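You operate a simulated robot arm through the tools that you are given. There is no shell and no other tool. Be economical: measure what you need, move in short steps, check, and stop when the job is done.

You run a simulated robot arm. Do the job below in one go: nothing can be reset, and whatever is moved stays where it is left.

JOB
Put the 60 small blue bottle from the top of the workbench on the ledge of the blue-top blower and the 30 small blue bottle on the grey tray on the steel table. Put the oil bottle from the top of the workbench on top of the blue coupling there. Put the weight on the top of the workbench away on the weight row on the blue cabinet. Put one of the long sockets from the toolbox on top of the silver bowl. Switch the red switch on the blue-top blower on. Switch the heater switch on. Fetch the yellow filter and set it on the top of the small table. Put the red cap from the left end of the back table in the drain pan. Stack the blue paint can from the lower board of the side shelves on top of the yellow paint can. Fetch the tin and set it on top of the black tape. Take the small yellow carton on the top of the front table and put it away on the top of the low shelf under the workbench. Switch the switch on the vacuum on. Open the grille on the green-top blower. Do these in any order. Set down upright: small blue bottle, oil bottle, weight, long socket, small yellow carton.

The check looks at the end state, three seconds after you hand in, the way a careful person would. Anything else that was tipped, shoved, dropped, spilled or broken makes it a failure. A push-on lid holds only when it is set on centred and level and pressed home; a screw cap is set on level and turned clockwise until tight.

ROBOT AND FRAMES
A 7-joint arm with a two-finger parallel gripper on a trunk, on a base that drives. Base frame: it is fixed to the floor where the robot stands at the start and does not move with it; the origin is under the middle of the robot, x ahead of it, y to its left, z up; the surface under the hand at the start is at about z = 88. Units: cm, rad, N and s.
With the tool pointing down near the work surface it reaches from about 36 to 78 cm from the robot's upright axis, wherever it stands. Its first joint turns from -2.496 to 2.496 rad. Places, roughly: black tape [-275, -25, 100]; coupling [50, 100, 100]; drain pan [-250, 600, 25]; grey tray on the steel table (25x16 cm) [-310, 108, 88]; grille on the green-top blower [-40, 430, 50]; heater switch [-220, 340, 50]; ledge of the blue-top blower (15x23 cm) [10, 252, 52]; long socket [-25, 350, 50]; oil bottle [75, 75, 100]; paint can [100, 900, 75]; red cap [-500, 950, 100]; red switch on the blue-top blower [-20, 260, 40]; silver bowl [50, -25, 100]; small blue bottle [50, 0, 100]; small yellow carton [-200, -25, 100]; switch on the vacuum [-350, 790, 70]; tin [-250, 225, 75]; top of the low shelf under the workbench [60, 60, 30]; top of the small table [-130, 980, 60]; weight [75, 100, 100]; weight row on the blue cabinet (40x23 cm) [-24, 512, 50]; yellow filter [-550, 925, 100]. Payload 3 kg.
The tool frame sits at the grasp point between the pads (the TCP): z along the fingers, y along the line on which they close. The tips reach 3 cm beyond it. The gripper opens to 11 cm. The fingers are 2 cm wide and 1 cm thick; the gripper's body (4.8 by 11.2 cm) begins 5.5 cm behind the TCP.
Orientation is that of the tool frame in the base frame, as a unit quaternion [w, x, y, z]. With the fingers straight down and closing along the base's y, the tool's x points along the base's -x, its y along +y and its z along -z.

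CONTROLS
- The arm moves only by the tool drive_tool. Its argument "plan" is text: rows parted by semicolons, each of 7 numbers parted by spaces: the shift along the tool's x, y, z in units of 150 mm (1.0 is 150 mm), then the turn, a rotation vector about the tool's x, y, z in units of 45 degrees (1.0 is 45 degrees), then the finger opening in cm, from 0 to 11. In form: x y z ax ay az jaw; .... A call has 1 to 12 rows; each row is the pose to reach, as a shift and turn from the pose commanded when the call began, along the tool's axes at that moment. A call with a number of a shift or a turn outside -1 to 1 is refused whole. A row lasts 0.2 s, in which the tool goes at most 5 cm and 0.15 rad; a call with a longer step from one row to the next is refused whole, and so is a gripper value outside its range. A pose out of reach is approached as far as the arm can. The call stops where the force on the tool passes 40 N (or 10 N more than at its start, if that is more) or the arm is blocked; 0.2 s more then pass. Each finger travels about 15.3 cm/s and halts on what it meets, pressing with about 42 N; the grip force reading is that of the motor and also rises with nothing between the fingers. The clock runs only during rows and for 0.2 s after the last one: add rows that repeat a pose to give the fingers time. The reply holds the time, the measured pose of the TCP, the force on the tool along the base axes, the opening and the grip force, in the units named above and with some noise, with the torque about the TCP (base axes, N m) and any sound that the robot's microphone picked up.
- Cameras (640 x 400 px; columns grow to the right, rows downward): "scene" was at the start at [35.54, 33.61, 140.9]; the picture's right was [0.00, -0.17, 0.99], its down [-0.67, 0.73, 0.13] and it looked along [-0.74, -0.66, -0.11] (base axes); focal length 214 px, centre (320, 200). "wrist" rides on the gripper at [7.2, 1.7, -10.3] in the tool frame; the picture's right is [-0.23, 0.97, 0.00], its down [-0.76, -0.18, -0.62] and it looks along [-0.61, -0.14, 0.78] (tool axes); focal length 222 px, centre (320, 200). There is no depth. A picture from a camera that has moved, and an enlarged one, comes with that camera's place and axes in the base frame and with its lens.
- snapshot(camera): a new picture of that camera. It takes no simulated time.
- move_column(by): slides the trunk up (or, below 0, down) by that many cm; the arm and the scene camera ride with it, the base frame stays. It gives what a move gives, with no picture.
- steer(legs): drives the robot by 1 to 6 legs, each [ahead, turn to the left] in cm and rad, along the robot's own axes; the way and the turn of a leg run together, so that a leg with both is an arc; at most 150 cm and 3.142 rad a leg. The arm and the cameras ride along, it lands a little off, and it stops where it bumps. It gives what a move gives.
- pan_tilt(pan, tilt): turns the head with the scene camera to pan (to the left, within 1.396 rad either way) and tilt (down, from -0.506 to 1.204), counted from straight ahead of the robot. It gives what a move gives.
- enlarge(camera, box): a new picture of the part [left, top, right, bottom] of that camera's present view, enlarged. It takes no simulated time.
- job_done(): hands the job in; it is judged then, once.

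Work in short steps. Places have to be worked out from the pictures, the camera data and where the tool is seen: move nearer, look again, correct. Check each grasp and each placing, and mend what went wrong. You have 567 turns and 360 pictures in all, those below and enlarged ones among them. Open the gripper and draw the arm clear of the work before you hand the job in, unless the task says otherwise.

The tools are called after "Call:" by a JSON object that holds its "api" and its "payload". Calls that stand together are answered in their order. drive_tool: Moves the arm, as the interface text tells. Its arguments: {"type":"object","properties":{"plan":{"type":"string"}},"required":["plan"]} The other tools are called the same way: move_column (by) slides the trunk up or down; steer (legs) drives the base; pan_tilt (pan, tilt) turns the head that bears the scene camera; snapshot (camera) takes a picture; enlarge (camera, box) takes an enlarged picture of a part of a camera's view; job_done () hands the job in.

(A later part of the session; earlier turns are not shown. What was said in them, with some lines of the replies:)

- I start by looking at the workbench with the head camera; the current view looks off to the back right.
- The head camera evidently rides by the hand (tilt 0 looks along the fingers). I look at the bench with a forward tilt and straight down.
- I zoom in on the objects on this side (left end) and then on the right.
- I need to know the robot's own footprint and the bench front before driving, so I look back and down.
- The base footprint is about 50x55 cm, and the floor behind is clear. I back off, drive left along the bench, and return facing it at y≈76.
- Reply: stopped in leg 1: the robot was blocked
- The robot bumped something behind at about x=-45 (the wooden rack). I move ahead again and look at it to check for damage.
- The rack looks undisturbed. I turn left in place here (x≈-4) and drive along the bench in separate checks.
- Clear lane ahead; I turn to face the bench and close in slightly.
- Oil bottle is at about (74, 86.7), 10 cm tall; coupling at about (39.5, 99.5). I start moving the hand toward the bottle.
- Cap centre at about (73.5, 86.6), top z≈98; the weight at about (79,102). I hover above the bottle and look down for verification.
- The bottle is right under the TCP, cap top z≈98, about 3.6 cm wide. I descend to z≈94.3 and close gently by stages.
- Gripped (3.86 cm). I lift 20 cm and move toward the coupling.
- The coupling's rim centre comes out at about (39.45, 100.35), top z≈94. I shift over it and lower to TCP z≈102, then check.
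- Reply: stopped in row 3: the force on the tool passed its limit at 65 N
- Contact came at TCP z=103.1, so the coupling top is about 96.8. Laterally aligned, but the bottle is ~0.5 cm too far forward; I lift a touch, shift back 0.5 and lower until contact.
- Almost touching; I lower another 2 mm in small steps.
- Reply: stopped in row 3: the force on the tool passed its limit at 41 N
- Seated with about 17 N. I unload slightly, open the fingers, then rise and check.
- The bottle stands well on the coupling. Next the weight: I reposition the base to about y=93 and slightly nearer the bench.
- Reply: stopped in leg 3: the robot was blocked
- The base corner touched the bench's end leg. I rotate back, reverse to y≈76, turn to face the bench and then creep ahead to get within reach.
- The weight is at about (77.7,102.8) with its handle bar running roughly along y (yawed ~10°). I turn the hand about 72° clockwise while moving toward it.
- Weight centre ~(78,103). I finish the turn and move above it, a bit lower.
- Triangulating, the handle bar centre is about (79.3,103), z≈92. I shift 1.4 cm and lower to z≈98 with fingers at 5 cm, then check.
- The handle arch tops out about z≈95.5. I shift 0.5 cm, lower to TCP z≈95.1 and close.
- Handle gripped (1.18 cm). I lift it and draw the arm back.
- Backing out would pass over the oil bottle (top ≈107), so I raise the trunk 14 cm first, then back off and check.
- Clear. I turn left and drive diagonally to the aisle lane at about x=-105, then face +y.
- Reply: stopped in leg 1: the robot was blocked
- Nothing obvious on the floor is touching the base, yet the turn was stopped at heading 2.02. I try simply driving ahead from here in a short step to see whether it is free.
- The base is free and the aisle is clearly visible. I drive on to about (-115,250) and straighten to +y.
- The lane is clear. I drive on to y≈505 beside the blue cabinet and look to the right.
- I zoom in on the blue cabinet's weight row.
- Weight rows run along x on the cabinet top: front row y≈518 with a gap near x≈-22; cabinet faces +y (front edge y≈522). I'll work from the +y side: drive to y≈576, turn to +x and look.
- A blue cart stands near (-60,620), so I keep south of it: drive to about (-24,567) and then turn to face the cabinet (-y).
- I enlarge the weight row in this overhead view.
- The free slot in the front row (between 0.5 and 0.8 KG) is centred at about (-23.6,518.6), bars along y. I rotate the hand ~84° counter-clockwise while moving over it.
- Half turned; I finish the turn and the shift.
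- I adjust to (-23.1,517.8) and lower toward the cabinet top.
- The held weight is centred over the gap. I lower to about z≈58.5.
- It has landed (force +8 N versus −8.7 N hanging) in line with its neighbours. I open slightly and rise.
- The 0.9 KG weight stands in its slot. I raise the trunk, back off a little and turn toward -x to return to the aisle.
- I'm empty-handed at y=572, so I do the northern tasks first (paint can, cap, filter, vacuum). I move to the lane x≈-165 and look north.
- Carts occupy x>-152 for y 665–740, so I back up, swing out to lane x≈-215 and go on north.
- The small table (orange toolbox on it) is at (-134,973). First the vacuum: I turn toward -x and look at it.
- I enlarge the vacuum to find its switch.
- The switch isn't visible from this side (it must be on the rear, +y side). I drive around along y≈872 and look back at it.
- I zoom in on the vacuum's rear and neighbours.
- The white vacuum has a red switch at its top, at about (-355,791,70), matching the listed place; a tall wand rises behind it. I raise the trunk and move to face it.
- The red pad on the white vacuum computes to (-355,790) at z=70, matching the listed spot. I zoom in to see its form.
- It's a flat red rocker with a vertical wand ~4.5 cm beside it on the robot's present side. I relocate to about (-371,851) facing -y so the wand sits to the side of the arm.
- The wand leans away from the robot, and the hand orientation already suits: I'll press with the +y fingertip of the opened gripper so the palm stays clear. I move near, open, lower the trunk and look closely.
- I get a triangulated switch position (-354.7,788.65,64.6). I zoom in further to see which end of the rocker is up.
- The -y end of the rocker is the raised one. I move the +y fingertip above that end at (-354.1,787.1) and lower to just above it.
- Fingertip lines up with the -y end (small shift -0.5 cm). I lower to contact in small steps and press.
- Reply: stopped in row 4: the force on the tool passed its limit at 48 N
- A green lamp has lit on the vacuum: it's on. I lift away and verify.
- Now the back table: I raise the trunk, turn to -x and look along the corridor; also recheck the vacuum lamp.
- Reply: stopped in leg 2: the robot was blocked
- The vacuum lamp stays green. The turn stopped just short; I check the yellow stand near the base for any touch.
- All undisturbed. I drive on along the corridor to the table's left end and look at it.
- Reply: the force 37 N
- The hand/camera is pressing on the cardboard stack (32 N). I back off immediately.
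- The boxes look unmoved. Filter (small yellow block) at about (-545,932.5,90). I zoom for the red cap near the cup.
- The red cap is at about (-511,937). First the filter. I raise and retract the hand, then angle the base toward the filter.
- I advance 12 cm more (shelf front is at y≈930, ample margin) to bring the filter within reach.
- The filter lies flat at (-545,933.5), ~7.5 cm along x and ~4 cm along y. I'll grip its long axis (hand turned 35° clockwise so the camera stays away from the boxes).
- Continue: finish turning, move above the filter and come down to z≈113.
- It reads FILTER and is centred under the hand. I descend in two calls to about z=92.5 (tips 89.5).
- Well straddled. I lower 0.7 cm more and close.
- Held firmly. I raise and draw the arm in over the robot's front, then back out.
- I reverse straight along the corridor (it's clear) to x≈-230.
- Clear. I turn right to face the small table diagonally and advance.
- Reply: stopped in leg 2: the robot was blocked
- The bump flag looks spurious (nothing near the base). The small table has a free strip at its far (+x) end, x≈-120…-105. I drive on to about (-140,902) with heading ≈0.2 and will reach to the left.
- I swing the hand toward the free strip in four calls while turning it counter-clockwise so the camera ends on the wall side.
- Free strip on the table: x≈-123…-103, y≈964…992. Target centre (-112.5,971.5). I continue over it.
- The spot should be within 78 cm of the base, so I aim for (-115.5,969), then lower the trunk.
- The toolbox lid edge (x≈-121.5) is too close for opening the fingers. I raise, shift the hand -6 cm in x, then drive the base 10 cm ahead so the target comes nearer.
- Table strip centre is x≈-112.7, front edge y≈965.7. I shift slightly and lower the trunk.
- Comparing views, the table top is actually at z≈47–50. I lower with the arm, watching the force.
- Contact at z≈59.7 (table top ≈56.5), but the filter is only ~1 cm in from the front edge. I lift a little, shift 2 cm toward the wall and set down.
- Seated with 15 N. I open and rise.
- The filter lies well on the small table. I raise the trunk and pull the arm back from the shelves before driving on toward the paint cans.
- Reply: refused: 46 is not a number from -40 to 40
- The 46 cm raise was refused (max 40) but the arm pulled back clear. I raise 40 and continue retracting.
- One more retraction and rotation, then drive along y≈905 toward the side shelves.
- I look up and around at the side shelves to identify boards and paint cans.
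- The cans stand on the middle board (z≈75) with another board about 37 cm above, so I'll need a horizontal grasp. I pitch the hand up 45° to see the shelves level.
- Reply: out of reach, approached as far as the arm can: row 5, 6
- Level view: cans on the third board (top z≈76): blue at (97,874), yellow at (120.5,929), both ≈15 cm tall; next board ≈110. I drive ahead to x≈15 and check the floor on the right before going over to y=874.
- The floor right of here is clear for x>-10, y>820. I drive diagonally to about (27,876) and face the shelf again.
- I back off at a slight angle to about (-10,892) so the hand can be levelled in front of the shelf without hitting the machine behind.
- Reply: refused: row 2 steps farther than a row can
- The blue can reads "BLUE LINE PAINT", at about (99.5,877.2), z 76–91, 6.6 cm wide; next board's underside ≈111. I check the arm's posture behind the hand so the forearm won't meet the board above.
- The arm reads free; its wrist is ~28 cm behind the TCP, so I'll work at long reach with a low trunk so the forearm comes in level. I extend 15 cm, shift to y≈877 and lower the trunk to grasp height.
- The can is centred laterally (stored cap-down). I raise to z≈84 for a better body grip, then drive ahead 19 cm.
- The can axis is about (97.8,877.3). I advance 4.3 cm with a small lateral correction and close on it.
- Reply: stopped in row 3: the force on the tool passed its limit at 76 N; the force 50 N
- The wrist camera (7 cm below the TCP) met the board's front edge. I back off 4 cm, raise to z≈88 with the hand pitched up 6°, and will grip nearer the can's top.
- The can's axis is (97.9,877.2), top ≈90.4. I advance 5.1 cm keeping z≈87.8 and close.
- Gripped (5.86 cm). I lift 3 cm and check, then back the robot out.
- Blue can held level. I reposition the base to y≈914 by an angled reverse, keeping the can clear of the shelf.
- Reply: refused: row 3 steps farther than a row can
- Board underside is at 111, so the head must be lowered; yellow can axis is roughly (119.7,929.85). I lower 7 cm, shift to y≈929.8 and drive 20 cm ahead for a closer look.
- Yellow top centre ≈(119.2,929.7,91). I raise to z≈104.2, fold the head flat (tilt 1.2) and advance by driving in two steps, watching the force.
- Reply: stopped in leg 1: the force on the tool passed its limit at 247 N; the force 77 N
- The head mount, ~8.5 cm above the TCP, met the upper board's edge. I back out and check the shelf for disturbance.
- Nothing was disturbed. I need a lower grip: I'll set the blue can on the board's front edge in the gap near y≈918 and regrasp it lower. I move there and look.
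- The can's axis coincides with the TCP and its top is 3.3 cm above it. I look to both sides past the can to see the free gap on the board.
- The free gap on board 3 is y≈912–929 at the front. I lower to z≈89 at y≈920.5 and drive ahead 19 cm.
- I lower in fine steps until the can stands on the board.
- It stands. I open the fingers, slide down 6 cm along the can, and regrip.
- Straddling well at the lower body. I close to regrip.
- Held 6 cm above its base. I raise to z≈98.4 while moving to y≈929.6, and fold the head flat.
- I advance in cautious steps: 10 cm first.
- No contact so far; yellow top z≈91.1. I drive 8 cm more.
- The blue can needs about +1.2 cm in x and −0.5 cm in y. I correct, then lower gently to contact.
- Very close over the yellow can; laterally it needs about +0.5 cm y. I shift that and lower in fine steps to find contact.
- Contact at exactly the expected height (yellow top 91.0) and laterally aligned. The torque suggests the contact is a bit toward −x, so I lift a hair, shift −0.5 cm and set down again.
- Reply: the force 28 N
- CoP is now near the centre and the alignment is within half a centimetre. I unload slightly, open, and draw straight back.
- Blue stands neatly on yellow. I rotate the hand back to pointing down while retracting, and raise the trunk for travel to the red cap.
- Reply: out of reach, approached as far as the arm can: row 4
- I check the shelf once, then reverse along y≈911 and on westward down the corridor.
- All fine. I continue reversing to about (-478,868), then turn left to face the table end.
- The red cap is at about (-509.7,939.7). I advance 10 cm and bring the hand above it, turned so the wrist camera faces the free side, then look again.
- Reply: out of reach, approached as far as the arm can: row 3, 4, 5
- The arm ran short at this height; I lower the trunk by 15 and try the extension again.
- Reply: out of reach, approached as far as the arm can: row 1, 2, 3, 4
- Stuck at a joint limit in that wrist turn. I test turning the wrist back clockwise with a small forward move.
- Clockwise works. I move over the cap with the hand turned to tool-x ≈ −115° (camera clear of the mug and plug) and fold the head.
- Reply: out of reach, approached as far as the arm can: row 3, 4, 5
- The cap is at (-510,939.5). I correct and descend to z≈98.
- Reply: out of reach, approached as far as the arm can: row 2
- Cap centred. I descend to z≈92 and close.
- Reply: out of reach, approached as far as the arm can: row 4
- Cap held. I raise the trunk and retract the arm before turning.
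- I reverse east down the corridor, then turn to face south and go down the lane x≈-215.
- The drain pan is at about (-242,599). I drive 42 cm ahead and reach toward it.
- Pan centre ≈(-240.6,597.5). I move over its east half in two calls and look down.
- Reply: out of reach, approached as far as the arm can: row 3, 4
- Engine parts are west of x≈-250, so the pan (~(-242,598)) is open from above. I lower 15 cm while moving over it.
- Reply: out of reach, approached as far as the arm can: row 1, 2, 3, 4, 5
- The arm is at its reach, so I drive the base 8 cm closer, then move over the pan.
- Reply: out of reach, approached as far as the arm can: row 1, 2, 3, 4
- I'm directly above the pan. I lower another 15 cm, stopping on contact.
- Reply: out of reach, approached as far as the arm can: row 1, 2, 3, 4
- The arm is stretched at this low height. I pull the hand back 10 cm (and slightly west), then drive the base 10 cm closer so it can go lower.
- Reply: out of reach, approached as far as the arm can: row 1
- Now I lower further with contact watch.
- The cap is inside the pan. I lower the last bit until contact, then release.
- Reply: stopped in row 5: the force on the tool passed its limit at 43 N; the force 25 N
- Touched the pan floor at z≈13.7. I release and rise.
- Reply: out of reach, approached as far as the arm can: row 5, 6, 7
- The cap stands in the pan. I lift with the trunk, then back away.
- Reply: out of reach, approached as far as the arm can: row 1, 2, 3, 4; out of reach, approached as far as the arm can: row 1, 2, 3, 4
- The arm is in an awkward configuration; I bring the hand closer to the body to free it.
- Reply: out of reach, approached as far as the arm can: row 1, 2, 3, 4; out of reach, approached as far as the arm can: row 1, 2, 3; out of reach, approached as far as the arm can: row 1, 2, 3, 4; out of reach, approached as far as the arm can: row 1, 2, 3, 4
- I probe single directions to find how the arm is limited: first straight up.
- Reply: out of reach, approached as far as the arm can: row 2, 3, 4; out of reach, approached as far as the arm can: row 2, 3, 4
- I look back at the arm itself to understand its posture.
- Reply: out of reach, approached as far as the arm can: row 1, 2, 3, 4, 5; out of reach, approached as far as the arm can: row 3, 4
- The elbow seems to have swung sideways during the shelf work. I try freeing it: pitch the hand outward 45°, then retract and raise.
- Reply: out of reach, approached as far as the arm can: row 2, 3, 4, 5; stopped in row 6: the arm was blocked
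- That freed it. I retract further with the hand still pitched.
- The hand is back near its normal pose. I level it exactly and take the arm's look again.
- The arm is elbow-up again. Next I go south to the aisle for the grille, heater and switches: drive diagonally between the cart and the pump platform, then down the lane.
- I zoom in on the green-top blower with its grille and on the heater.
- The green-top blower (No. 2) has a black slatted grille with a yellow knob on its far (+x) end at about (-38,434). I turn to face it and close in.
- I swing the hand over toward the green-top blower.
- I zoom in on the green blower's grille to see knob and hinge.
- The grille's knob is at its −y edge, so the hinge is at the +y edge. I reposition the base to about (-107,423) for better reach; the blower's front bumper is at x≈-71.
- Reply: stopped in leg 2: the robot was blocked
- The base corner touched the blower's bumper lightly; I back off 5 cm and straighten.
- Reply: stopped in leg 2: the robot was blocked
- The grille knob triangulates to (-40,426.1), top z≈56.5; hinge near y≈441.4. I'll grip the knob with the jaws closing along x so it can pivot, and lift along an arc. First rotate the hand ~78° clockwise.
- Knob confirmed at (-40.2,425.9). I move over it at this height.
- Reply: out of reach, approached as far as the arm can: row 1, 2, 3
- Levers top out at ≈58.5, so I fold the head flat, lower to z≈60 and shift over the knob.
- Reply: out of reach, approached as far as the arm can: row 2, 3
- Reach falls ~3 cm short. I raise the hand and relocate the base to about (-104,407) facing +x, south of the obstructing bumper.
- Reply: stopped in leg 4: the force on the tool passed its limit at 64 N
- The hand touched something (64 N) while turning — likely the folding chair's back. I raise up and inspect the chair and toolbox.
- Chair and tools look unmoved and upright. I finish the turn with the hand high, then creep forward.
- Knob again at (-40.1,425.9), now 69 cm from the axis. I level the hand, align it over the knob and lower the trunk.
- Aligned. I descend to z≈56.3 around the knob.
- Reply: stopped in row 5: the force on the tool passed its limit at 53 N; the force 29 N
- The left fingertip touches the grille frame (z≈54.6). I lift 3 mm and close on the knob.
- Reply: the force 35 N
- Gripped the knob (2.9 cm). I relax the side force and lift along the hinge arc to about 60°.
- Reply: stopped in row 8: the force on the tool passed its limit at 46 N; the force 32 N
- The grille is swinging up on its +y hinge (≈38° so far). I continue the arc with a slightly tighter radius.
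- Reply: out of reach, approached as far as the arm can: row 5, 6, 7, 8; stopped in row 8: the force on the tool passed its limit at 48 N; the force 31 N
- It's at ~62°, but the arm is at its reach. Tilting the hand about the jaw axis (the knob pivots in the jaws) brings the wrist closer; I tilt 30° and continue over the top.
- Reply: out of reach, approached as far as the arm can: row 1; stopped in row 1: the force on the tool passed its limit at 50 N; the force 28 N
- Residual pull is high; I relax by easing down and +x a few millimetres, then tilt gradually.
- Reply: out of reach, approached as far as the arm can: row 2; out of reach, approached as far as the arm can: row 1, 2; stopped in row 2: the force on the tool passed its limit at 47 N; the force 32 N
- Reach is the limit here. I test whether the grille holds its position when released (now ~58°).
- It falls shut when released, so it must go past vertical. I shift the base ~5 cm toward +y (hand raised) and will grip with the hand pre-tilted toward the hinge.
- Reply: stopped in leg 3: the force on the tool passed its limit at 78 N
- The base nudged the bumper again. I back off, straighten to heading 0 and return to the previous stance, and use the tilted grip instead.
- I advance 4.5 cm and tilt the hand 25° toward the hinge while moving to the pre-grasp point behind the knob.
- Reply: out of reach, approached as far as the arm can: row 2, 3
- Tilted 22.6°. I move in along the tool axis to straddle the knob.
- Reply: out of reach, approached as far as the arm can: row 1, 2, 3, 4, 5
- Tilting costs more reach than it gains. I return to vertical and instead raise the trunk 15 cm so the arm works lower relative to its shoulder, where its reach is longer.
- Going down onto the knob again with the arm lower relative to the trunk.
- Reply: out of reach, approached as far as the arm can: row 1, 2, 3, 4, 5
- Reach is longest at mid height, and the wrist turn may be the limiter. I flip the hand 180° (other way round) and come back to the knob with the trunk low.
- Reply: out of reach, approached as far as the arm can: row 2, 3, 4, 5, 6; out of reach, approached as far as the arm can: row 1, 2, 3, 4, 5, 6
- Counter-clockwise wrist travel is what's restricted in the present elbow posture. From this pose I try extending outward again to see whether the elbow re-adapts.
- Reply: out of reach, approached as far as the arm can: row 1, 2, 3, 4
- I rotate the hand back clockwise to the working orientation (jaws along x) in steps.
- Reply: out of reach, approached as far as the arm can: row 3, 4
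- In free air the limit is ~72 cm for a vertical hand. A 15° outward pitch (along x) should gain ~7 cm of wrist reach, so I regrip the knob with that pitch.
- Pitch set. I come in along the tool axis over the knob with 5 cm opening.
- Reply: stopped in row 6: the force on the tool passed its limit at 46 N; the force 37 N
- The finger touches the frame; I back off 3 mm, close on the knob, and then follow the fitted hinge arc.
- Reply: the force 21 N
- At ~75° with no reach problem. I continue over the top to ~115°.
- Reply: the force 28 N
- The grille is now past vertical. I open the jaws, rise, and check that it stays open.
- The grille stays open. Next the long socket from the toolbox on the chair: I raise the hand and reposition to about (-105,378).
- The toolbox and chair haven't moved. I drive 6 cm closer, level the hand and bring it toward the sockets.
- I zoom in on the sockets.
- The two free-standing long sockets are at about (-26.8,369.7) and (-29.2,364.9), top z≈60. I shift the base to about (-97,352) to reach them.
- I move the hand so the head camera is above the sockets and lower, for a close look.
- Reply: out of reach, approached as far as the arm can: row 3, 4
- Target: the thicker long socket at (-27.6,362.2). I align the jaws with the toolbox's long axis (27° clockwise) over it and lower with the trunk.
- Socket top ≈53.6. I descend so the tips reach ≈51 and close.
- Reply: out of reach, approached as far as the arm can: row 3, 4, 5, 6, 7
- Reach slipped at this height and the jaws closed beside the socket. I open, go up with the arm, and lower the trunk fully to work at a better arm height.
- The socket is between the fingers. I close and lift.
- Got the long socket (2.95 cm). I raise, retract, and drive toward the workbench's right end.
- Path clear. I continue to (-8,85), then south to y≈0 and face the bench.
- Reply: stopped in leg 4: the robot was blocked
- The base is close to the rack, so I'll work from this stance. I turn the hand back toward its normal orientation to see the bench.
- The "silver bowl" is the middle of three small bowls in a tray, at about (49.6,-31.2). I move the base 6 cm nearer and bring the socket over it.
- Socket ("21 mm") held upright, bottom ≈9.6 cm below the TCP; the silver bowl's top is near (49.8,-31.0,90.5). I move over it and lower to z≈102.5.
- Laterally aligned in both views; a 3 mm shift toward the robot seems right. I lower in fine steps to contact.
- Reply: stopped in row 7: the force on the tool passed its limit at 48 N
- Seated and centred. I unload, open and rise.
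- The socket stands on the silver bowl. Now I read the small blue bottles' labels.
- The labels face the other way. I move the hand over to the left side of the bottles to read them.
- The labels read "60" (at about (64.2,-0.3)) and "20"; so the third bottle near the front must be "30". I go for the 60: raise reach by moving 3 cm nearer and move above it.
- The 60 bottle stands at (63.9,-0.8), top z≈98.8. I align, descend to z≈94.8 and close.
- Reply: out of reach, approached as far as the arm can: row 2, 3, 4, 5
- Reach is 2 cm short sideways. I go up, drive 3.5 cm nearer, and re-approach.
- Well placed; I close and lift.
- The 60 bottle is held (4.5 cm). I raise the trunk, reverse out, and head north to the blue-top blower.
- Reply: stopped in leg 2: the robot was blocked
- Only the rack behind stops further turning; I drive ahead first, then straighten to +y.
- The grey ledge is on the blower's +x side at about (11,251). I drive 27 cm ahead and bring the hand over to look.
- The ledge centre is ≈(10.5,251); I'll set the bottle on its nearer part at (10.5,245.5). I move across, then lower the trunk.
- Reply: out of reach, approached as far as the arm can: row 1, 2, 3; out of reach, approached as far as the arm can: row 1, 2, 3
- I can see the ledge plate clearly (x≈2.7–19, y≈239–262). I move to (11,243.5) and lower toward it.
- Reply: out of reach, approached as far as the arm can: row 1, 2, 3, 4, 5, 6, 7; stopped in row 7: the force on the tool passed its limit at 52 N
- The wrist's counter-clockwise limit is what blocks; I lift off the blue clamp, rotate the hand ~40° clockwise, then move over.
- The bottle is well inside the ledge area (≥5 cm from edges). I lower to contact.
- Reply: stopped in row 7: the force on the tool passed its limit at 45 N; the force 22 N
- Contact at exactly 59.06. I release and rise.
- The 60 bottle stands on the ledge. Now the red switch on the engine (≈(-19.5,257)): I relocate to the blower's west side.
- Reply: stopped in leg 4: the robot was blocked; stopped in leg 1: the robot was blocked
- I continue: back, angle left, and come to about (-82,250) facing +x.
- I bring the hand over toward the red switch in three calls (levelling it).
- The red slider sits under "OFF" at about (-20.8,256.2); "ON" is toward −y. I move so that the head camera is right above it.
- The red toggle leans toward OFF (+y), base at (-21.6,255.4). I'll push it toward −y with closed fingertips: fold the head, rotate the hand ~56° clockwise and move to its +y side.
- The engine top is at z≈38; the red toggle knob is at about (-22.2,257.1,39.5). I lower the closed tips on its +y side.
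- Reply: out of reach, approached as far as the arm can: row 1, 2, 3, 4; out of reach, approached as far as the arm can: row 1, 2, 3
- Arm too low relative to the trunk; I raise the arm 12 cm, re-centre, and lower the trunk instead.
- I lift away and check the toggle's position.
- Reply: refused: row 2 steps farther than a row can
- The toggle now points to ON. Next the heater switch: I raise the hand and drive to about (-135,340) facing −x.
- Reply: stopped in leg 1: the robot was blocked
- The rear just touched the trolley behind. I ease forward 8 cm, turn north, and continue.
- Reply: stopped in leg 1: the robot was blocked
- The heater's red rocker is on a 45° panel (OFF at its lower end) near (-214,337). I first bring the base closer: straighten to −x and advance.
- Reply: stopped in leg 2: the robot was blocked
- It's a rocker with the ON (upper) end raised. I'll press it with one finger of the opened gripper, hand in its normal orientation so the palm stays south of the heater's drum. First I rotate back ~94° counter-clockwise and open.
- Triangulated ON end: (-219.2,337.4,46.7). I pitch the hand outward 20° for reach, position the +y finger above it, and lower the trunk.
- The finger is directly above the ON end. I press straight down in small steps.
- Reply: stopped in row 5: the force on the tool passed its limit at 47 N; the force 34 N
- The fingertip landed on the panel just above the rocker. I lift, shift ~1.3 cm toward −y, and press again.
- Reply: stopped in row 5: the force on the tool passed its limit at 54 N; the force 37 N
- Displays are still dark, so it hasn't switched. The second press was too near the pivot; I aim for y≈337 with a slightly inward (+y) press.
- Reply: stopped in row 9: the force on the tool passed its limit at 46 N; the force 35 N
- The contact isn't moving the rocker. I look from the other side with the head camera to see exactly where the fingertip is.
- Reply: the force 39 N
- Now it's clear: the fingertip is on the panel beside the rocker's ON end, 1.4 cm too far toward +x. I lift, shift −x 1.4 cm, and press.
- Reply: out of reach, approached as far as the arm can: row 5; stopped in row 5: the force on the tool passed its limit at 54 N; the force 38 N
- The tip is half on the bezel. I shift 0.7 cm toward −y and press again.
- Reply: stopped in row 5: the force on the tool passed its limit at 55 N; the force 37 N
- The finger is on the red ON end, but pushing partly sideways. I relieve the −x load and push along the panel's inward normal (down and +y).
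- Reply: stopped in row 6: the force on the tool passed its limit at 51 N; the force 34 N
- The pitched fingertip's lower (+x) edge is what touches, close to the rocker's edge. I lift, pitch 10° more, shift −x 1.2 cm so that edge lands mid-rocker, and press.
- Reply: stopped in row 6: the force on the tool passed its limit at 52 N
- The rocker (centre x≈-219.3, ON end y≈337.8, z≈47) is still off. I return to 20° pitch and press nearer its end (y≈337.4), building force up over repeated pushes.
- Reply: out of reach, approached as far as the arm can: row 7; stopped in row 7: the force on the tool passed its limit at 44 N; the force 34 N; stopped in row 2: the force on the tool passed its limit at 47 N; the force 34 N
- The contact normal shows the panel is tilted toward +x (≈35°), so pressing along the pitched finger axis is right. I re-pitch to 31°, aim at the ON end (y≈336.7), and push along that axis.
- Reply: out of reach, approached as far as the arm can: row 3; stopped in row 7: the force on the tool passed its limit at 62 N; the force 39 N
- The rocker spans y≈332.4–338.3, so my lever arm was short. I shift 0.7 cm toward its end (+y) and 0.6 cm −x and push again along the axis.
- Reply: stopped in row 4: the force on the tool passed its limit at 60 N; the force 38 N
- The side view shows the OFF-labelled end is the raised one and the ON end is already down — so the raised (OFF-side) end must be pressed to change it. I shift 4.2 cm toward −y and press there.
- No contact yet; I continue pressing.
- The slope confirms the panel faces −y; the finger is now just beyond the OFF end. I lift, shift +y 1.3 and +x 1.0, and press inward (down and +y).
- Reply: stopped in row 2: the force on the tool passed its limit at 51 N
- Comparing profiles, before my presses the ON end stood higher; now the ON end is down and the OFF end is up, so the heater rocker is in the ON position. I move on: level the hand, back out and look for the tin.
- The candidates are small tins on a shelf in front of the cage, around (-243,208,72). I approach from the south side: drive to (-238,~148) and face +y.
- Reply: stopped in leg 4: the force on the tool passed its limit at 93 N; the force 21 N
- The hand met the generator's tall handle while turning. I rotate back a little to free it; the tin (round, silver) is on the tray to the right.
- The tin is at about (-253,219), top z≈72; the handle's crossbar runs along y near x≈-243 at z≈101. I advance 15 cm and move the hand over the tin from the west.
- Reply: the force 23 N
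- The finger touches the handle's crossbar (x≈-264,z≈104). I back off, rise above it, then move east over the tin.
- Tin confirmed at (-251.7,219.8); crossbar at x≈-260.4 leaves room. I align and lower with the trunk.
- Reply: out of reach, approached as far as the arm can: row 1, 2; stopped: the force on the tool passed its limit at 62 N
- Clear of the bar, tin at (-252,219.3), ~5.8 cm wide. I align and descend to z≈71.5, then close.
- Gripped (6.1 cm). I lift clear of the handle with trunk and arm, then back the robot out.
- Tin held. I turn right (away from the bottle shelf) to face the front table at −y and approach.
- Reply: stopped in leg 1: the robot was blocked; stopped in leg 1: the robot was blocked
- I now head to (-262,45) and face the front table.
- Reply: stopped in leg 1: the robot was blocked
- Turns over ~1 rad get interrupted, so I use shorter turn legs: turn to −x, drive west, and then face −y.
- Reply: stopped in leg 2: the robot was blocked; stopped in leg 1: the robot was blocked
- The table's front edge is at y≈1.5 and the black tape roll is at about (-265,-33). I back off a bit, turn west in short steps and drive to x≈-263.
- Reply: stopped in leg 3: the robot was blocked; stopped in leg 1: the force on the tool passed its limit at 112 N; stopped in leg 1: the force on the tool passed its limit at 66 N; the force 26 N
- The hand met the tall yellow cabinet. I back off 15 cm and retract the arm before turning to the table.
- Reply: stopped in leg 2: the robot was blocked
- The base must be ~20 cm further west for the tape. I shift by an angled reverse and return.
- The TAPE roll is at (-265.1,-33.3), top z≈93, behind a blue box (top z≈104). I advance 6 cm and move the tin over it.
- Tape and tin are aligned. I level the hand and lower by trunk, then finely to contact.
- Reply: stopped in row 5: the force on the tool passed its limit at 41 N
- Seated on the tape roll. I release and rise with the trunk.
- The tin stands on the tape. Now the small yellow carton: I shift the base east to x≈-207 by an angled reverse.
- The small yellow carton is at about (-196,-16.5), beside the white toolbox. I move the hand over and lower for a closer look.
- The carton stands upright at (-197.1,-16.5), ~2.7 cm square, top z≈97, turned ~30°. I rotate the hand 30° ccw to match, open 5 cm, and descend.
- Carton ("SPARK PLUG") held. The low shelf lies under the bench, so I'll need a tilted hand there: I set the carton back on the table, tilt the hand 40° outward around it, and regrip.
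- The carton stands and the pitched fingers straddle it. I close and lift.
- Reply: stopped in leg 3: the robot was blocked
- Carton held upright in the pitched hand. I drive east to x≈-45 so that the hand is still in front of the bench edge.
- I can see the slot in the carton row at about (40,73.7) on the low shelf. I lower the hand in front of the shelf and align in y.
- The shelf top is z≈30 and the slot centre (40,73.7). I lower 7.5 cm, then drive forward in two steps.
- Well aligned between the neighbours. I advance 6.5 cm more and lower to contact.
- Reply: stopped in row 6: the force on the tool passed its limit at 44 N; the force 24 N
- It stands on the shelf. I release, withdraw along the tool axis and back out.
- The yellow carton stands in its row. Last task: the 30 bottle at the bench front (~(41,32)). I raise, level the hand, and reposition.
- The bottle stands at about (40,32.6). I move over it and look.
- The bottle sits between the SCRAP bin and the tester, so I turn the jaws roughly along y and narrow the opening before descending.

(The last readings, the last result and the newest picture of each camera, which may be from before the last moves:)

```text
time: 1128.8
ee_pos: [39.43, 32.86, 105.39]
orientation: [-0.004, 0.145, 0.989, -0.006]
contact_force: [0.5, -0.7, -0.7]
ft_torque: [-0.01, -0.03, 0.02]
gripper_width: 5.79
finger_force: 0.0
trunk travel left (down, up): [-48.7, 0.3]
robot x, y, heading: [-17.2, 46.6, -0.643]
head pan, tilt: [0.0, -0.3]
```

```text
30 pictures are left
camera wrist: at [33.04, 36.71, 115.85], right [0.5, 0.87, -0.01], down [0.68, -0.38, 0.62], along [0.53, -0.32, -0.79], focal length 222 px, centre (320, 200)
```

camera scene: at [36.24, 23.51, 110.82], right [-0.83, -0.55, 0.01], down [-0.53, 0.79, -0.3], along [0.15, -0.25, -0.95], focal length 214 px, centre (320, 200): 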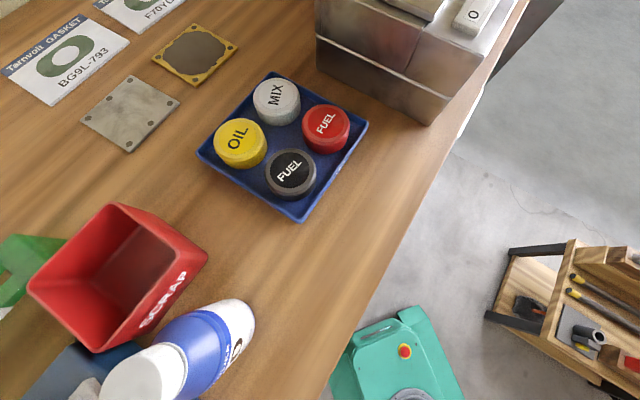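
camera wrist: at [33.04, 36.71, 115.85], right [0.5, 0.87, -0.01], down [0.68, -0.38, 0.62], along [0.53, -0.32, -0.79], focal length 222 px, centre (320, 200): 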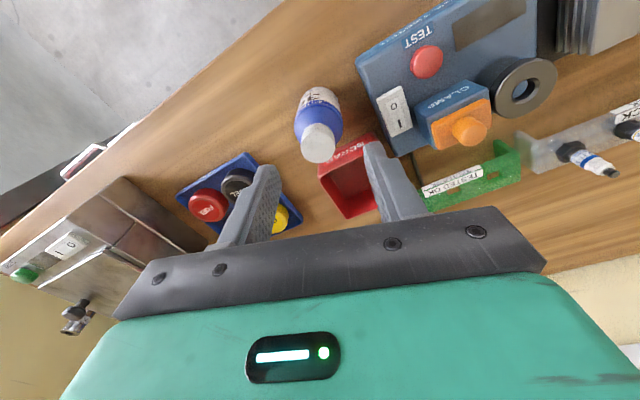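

Call:
{"api": "drive_tool", "payload": {"plan": "0 -0.01 0.2 0 0 0 5.8; 0 -0.012 0.4 0 0 0 5.8; 0 -0.012 0.6 0 0 0 5.8; 0 -0.012 0.7 0 0 0 5.8; 0 -0.012 0.7 0 0 0 4; 0 -0.012 0.7 0 0 0 3; 0 -0.012 0.7 0 0 0 3"}}

Call:
{"api": "drive_tool", "payload": {"plan": "0 0 -0.2 0 0 0 3; 0 0 -0.5 0 0 0 3; 0 0 -0.8 0 0 0 3; 0 0 -1 0 0 0 3"}}

Call:
{"api": "snapshot", "payload": {"camera": "wrist"}}

```text
time: 1130.4
ee_pos: [39.19, 32.5, 94.98]
orientation: [-0.004, 0.146, 0.989, -0.005]
contact_force: [0.7, 1.7, 7.5]
ft_torque: [0.32, -0.09, 0.03]
gripper_width: 4.59
finger_force: 42.4
trunk travel left (down, up): [-48.7, 0.3]
robot x, y, heading: [-17.12, 46.71, -0.642]
head pan, tilt: [0.0, -0.3]
```

```text
time: 1131.4
ee_pos: [39.44, 32.81, 109.95]
orientation: [-0.004, 0.147, 0.989, -0.004]
contact_force: [0.3, 0.8, -2.2]
ft_torque: [0.02, 0.01, -0.01]
gripper_width: 4.57
finger_force: 42.0
trunk travel left (down, up): [-48.7, 0.3]
robot x, y, heading: [-17.14, 46.29, -0.644]
head pan, tilt: [0.0, -0.3]
```

```text
29 pictures are left
camera wrist: at [33.06, 36.72, 120.45], right [0.5, 0.87, -0.01], down [0.68, -0.39, 0.62], along [0.53, -0.32, -0.78], focal length 222 px, centre (320, 200)
```

wrist: 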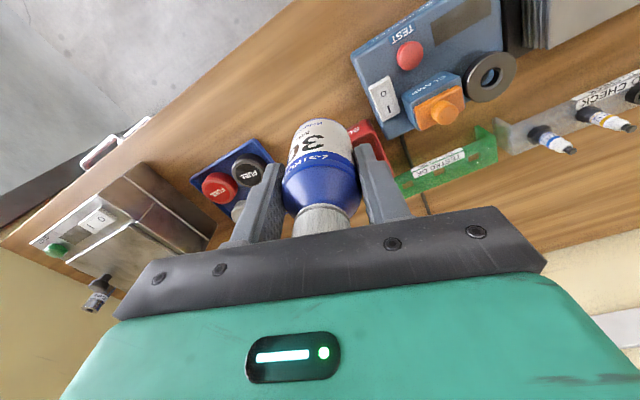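

It's the 30 bottle, held firmly. I reverse out, turn west in short steps, and drive toward the steel table.

Call:
{"api": "steer", "payload": {"legs": [[-60, 0], [0, -0.85]]}}

Call:
{"api": "steer", "payload": {"legs": [[0, -0.85]]}}

Call:
{"api": "steer", "payload": {"legs": [[0, -0.85]]}}

```text
time: 1137.0
ee_pos: [-38.57, 30.76, 109.95]
orientation: [-0.006, 0.545, 0.838, -0.002]
contact_force: [-0.6, -0.2, -0.7]
ft_torque: [0.01, 0.02, 0.0]
gripper_width: 4.6
finger_force: 42.2
trunk travel left (down, up): [-48.7, 0.3]
robot x, y, heading: [-61.15, 83.36, -1.497]
head pan, tilt: [0.0, -0.3]
```

```text
time: 1139.7
ee_pos: [-86.34, 32.15, 110.11]
orientation: [-0.006, 0.846, 0.532, 0.0]
contact_force: [-0.3, -0.3, -1.3]
ft_torque: [0.0, 0.01, 0.01]
gripper_width: 4.56
finger_force: 41.8
trunk travel left (down, up): [-48.7, 0.3]
robot x, y, heading: [-58.4, 80.67, -2.36]
head pan, tilt: [0.0, -0.3]
```

```text
time: 1142.4
ee_pos: [-113.27, 69.59, 109.9]
orientation: [-0.005, 0.991, 0.132, 0.004]
contact_force: [-0.6, -0.6, -1.2]
ft_torque: [0.01, 0.04, -0.03]
gripper_width: 4.54
finger_force: 41.9
trunk travel left (down, up): [-48.7, 0.3]
robot x, y, heading: [-58.69, 76.79, 3.077]
head pan, tilt: [0.0, -0.3]
```

Call:
{"api": "steer", "payload": {"legs": [[0, -0.16], [130, 0], [22, 0]]}}

Call:
{"api": "pan_tilt", "payload": {"pan": -0.2, "tilt": -0.4}}

Call:
{"api": "snapshot", "payload": {"camera": "scene"}}

```text
time: 1150.9
ee_pos: [-260.19, 115.49, 110.03]
orientation: [-0.005, 0.999, 0.042, 0.003]
contact_force: [0.0, 0.3, -1.8]
ft_torque: [0.02, -0.01, -0.02]
gripper_width: 4.62
finger_force: 41.9
trunk travel left (down, up): [-48.7, 0.3]
robot x, y, heading: [-204.99, 112.65, 2.901]
head pan, tilt: [0.0, -0.3]
```

```text
time: 1151.6
ee_pos: [-260.02, 115.45, 110.12]
orientation: [-0.006, 0.999, 0.041, 0.003]
contact_force: [-0.6, 0.1, -1.3]
ft_torque: [0.02, 0.0, 0.02]
gripper_width: 4.53
finger_force: 41.9
trunk travel left (down, up): [-48.7, 0.3]
robot x, y, heading: [-205.61, 112.47, 2.896]
head pan, tilt: [-0.201, -0.4]
```

```text
28 pictures are left
camera scene: at [-274.12, 115.54, 116.05], right [-0.08, 0.97, 0.21], down [0.91, 0.16, -0.37], along [-0.4, 0.16, -0.9], focal length 214 px, centre (320, 200)
```

scene: 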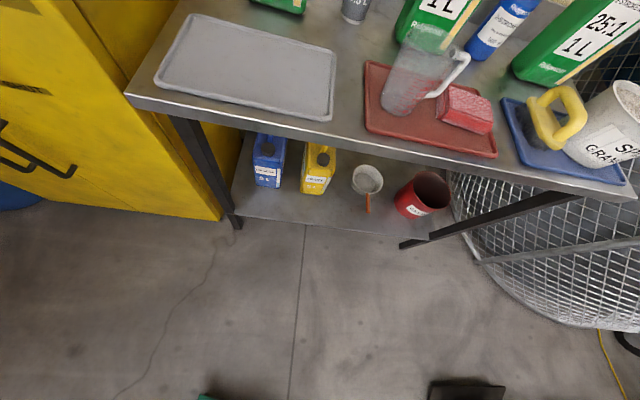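

Grey tray centre ≈(-308.5,107.5), spanning y 94–121. I shift the hand 12 cm toward −y to keep clear of the jug, then drive in.

Call:
{"api": "drive_tool", "payload": {"plan": "0 0.27 -0.05 0 0 0 3; 0 0.54 -0.1 0 0 0 3; 0 0.8 -0.15 0 0 0 3"}}

Call:
{"api": "steer", "payload": {"legs": [[36, 0]]}}

Call:
{"api": "pan_tilt", "payload": {"pan": 0, "tilt": 0.1}}

Call:
{"api": "snapshot", "payload": {"camera": "scene"}}

```text
time: 1152.4
ee_pos: [-259.04, 103.51, 112.3]
orientation: [-0.005, 0.999, 0.041, 0.005]
contact_force: [0.9, -0.3, -0.7]
ft_torque: [-0.01, 0.04, -0.04]
gripper_width: 4.56
finger_force: 41.5
trunk travel left (down, up): [-48.7, 0.3]
robot x, y, heading: [-205.88, 112.54, 2.9]
head pan, tilt: [-0.201, -0.4]
```

```text
time: 1154.7
ee_pos: [-292.92, 111.87, 112.36]
orientation: [-0.005, 0.999, 0.041, 0.003]
contact_force: [-0.5, 0.5, -0.6]
ft_torque: [0.02, -0.01, -0.01]
gripper_width: 4.56
finger_force: 42.2
trunk travel left (down, up): [-48.7, 0.3]
robot x, y, heading: [-239.09, 121.05, 2.899]
head pan, tilt: [-0.201, -0.4]
```

```text
time: 1155.6
ee_pos: [-292.96, 111.83, 112.36]
orientation: [-0.005, 0.999, 0.041, 0.004]
contact_force: [-0.7, -0.3, -1.2]
ft_torque: [-0.02, 0.0, -0.02]
gripper_width: 4.56
finger_force: 42.2
trunk travel left (down, up): [-48.7, 0.3]
robot x, y, heading: [-239.61, 120.78, 2.901]
head pan, tilt: [0.0, 0.099]
```

```text
27 pictures are left
camera scene: at [-302.66, 110.96, 116.28], right [-0.08, 1.0, 0.01], down [0.99, 0.08, 0.11], along [0.1, 0.02, -0.99], focal length 214 px, centre (320, 200)
```

scene: 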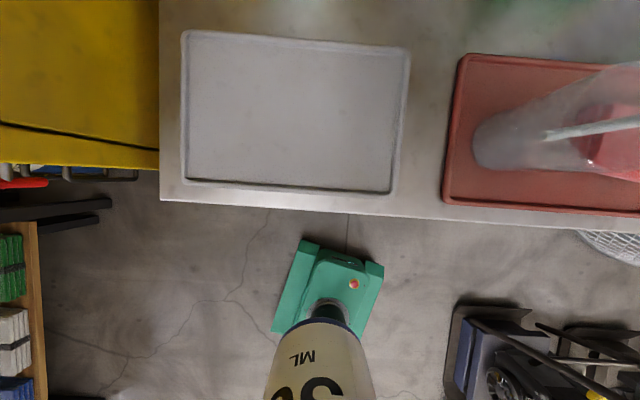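

I move over the tray centre, then lower with the trunk.

Call:
{"api": "drive_tool", "payload": {"plan": "-0.25 0.035 0 0 0 0 3; -0.5 0.07 0 0 0 0 3; -0.75 0.1 0 0 0 0 3; -1 0.137 0 0 0 0 3"}}

Call:
{"api": "move_column", "payload": {"by": -13}}

Call:
{"api": "snapshot", "payload": {"camera": "wrist"}}

```text
time: 1156.6
ee_pos: [-307.95, 108.77, 112.08]
orientation: [-0.006, 0.999, 0.041, 0.004]
contact_force: [-0.2, 0.0, -0.5]
ft_torque: [-0.02, 0.02, -0.01]
gripper_width: 4.57
finger_force: 41.8
trunk travel left (down, up): [-48.7, 0.3]
robot x, y, heading: [-239.19, 120.73, 2.897]
head pan, tilt: [0.0, 0.099]
```

```text
time: 1158.2
ee_pos: [-307.77, 108.6, 99.19]
orientation: [-0.005, 0.999, 0.041, 0.003]
contact_force: [0.4, 0.6, -0.7]
ft_torque: [0.03, -0.02, 0.01]
gripper_width: 4.54
finger_force: 42.1
trunk travel left (down, up): [-35.7, 13.3]
robot x, y, heading: [-239.39, 120.65, 2.901]
head pan, tilt: [0.0, 0.099]
```

```text
26 pictures are left
camera wrist: at [-300.49, 107.58, 109.61], right [-0.15, -0.99, -0.01], down [-0.78, 0.11, 0.62], along [-0.61, 0.1, -0.78], focal length 222 px, centre (320, 200)
```

wrist: 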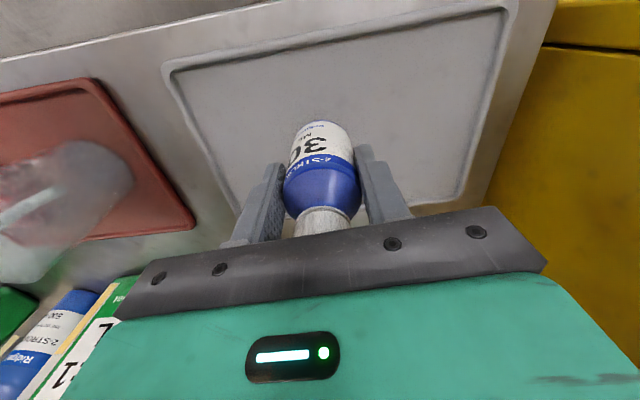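

Bottle "30" is over the tray's middle. I lower to contact.

Call:
{"api": "drive_tool", "payload": {"plan": "0 0 0.05 0 0 0 3; 0 0 0.1 0 0 0 3; 0 0 0.14 0 0 0 3; 0 0 0.17 0 0 0 3; 0 0 0.2 0 0 0 3; 0 0 0.225 0 0 0 3; 0 0 0.25 0 0 0 3; 0 0 0.275 0 0 0 3; 0 0 0.3 0 0 0 3; 0 0 0.33 0 0 0 3"}}

```text
time: 1160.2
ee_pos: [-307.78, 108.79, 95.31]
orientation: [-0.005, 0.999, 0.042, -0.001]
contact_force: [12.8, 2.5, 17.8]
ft_torque: [-0.14, -1.0, 0.16]
gripper_width: 4.57
finger_force: 41.9
trunk travel left (down, up): [-35.7, 13.3]
robot x, y, heading: [-239.42, 120.94, 2.897]
head pan, tilt: [0.0, 0.099]
stopped in row 9: the force on the tool passed its limit at 43 N (the readings are from after the stop); the commanded pose is now the measured one
```

Call:
{"api": "drive_tool", "payload": {"plan": "0 0 -0.01 0 0 0 4.5; 0 0 -0.01 0 0 0 6; 0 0 -0.01 0 0 0 7.5; 0 0 -0.01 0 0 0 7.5; 0 0 -0.25 0 0 0 7.5; 0 0 -0.55 0 0 0 7.5; 0 0 -0.85 0 0 0 7.5; 0 0 -1 0 0 0 7.5"}}

Call:
{"api": "move_column", "payload": {"by": 13}}

Call:
{"api": "snapshot", "payload": {"camera": "wrist"}}

```text
time: 1162.0
ee_pos: [-307.93, 108.72, 110.24]
orientation: [-0.005, 0.999, 0.041, -0.002]
contact_force: [-0.2, -0.2, -0.3]
ft_torque: [-0.03, 0.03, -0.05]
gripper_width: 7.5
finger_force: 0.0
trunk travel left (down, up): [-35.7, 13.3]
robot x, y, heading: [-239.48, 120.55, 2.896]
head pan, tilt: [0.0, 0.099]
```

```text
time: 1163.5
ee_pos: [-307.89, 108.78, 123.03]
orientation: [-0.006, 0.999, 0.041, 0.0]
contact_force: [-0.1, 0.2, -0.2]
ft_torque: [-0.03, 0.02, 0.03]
gripper_width: 7.5
finger_force: 0.1
trunk travel left (down, up): [-48.7, 0.3]
robot x, y, heading: [-239.5, 120.75, 2.899]
head pan, tilt: [0.0, 0.099]
```

```text
25 pictures are left
camera wrist: at [-300.55, 107.64, 133.53], right [-0.15, -0.99, -0.01], down [-0.77, 0.11, 0.63], along [-0.62, 0.1, -0.78], focal length 222 px, centre (320, 200)
```

wrist: 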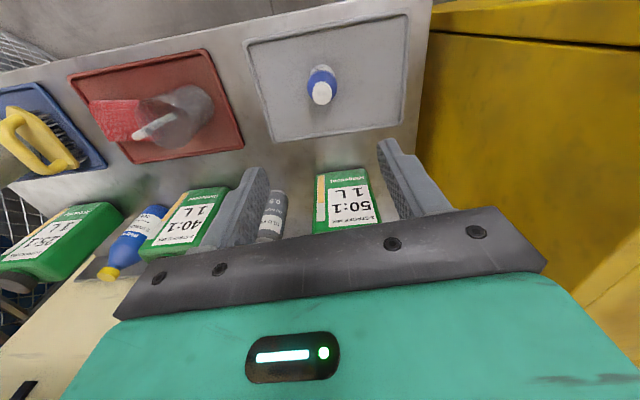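

The 30 bottle stands on the grey tray. Everything is placed; I want to re-verify the heater rocker from the original viewpoint, so I drive back there.

Call:
{"api": "steer", "payload": {"legs": [[-58, 0], [0, -0.85], [0, -0.85]]}}

Call:
{"api": "steer", "payload": {"legs": [[0, -0.6], [80, 0]]}}

Call:
{"api": "steer", "payload": {"legs": [[0, 0.5], [0, 0.48]]}}

```text
time: 1171.4
ee_pos: [-182.55, 175.48, 123.22]
orientation: [0.003, -0.674, 0.739, -0.002]
contact_force: [1.7, -1.1, 0.3]
ft_torque: [0.07, 0.14, -0.04]
gripper_width: 7.5
finger_force: 0.1
trunk travel left (down, up): [-48.7, 0.3]
robot x, y, heading: [-188.98, 109.02, 1.18]
head pan, tilt: [0.0, 0.099]
```

```text
time: 1177.4
ee_pos: [-79.05, 203.28, 123.13]
orientation: [0.002, -0.426, 0.905, -0.004]
contact_force: [-0.3, -0.7, -0.2]
ft_torque: [0.0, 0.06, 0.02]
gripper_width: 7.49
finger_force: 0.0
trunk travel left (down, up): [-48.7, 0.3]
robot x, y, heading: [-121.94, 151.72, 0.578]
head pan, tilt: [0.0, 0.099]
```

```text
time: 1180.7
ee_pos: [-142.62, 215.41, 123.22]
orientation: [-0.004, 0.808, -0.589, 0.002]
contact_force: [-0.5, 0.2, 0.1]
ft_torque: [0.05, 0.02, -0.03]
gripper_width: 7.5
finger_force: 0.0
trunk travel left (down, up): [-48.7, 0.3]
robot x, y, heading: [-116.84, 151.61, 1.57]
head pan, tilt: [0.0, 0.099]
```

Call:
{"api": "steer", "payload": {"legs": [[120, 0], [62, 0]]}}

Call:
{"api": "steer", "payload": {"legs": [[0, 0.8], [0, 0.77]]}}

Call:
{"api": "pan_tilt", "payload": {"pan": -0.2, "tilt": -0.1}}

Call:
{"api": "snapshot", "payload": {"camera": "scene"}}

```text
time: 1189.8
ee_pos: [-137.09, 395.98, 123.3]
orientation: [-0.004, 0.801, -0.599, 0.003]
contact_force: [-0.2, -0.2, -0.4]
ft_torque: [0.02, 0.01, 0.0]
gripper_width: 7.5
finger_force: 0.1
trunk travel left (down, up): [-48.7, 0.3]
robot x, y, heading: [-113.48, 331.48, 1.541]
head pan, tilt: [0.0, 0.099]
```

```text
time: 1194.8
ee_pos: [-178.42, 308.56, 123.32]
orientation: [-0.004, 0.991, 0.134, 0.002]
contact_force: [0.1, 1.4, 0.0]
ft_torque: [-0.08, -0.03, 0.0]
gripper_width: 7.52
finger_force: 0.1
trunk travel left (down, up): [-48.7, 0.3]
robot x, y, heading: [-113.29, 338.52, 3.074]
head pan, tilt: [0.0, 0.099]
stopped in leg 2: the robot was blocked; the commanded pose is now the measured one
```

```text
time: 1195.5
ee_pos: [-178.35, 308.25, 123.26]
orientation: [-0.005, 0.991, 0.136, 0.001]
contact_force: [0.8, -0.2, 0.4]
ft_torque: [0.0, 0.0, 0.02]
gripper_width: 7.51
finger_force: 0.1
trunk travel left (down, up): [-48.7, 0.3]
robot x, y, heading: [-113.48, 338.55, 3.075]
head pan, tilt: [-0.201, -0.099]
```

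```text
24 pictures are left
camera scene: at [-189.89, 306.68, 127.89], right [-0.26, 0.94, 0.21], down [0.95, 0.29, -0.09], along [-0.15, 0.17, -0.97], focal length 214 px, centre (320, 200)
```

scene: 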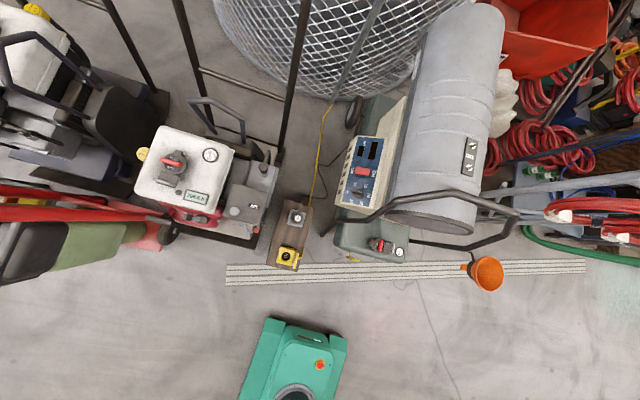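

I zoom in on the heater's panel.

Call:
{"api": "enlarge", "payload": {"camera": "scene", "box": [335, 130, 400, 210]}}

```text
5.00 times, centred on (368, 170) of scene
camera zoom: at [-189.89, 306.68, 127.89], right [-0.26, 0.94, 0.21], down [0.95, 0.29, -0.09], along [-0.15, 0.17, -0.97], focal length 1072 px, centre (82, 350)
```

zoom: 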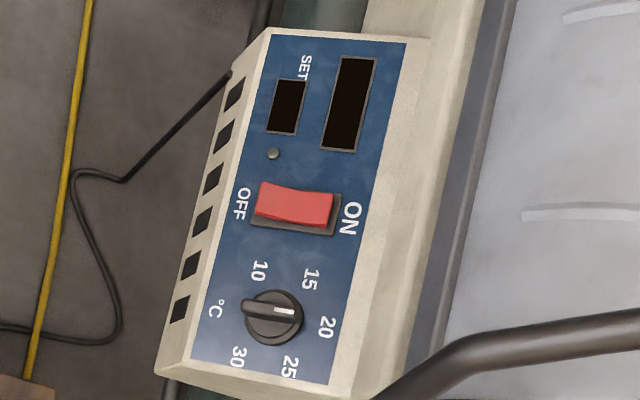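

From this view the rocker's ON end is down and its OFF end up, unlike before, so the heater switch reads ON. The gripper is open and clear of everything, so I hand the job in.

Call:
{"api": "job_done", "payload": {}}

```text
The job is handed in.
```

I handed the job in with all fourteen items done. I am sure of thirteen. The heater switch is less certain: its rocker now sits with the ON end down, but its displays and lamp never lit.

The base bumped furniture several times and the hand struck a few fixed things. I saw no damage where I looked, but I did not check every contact.
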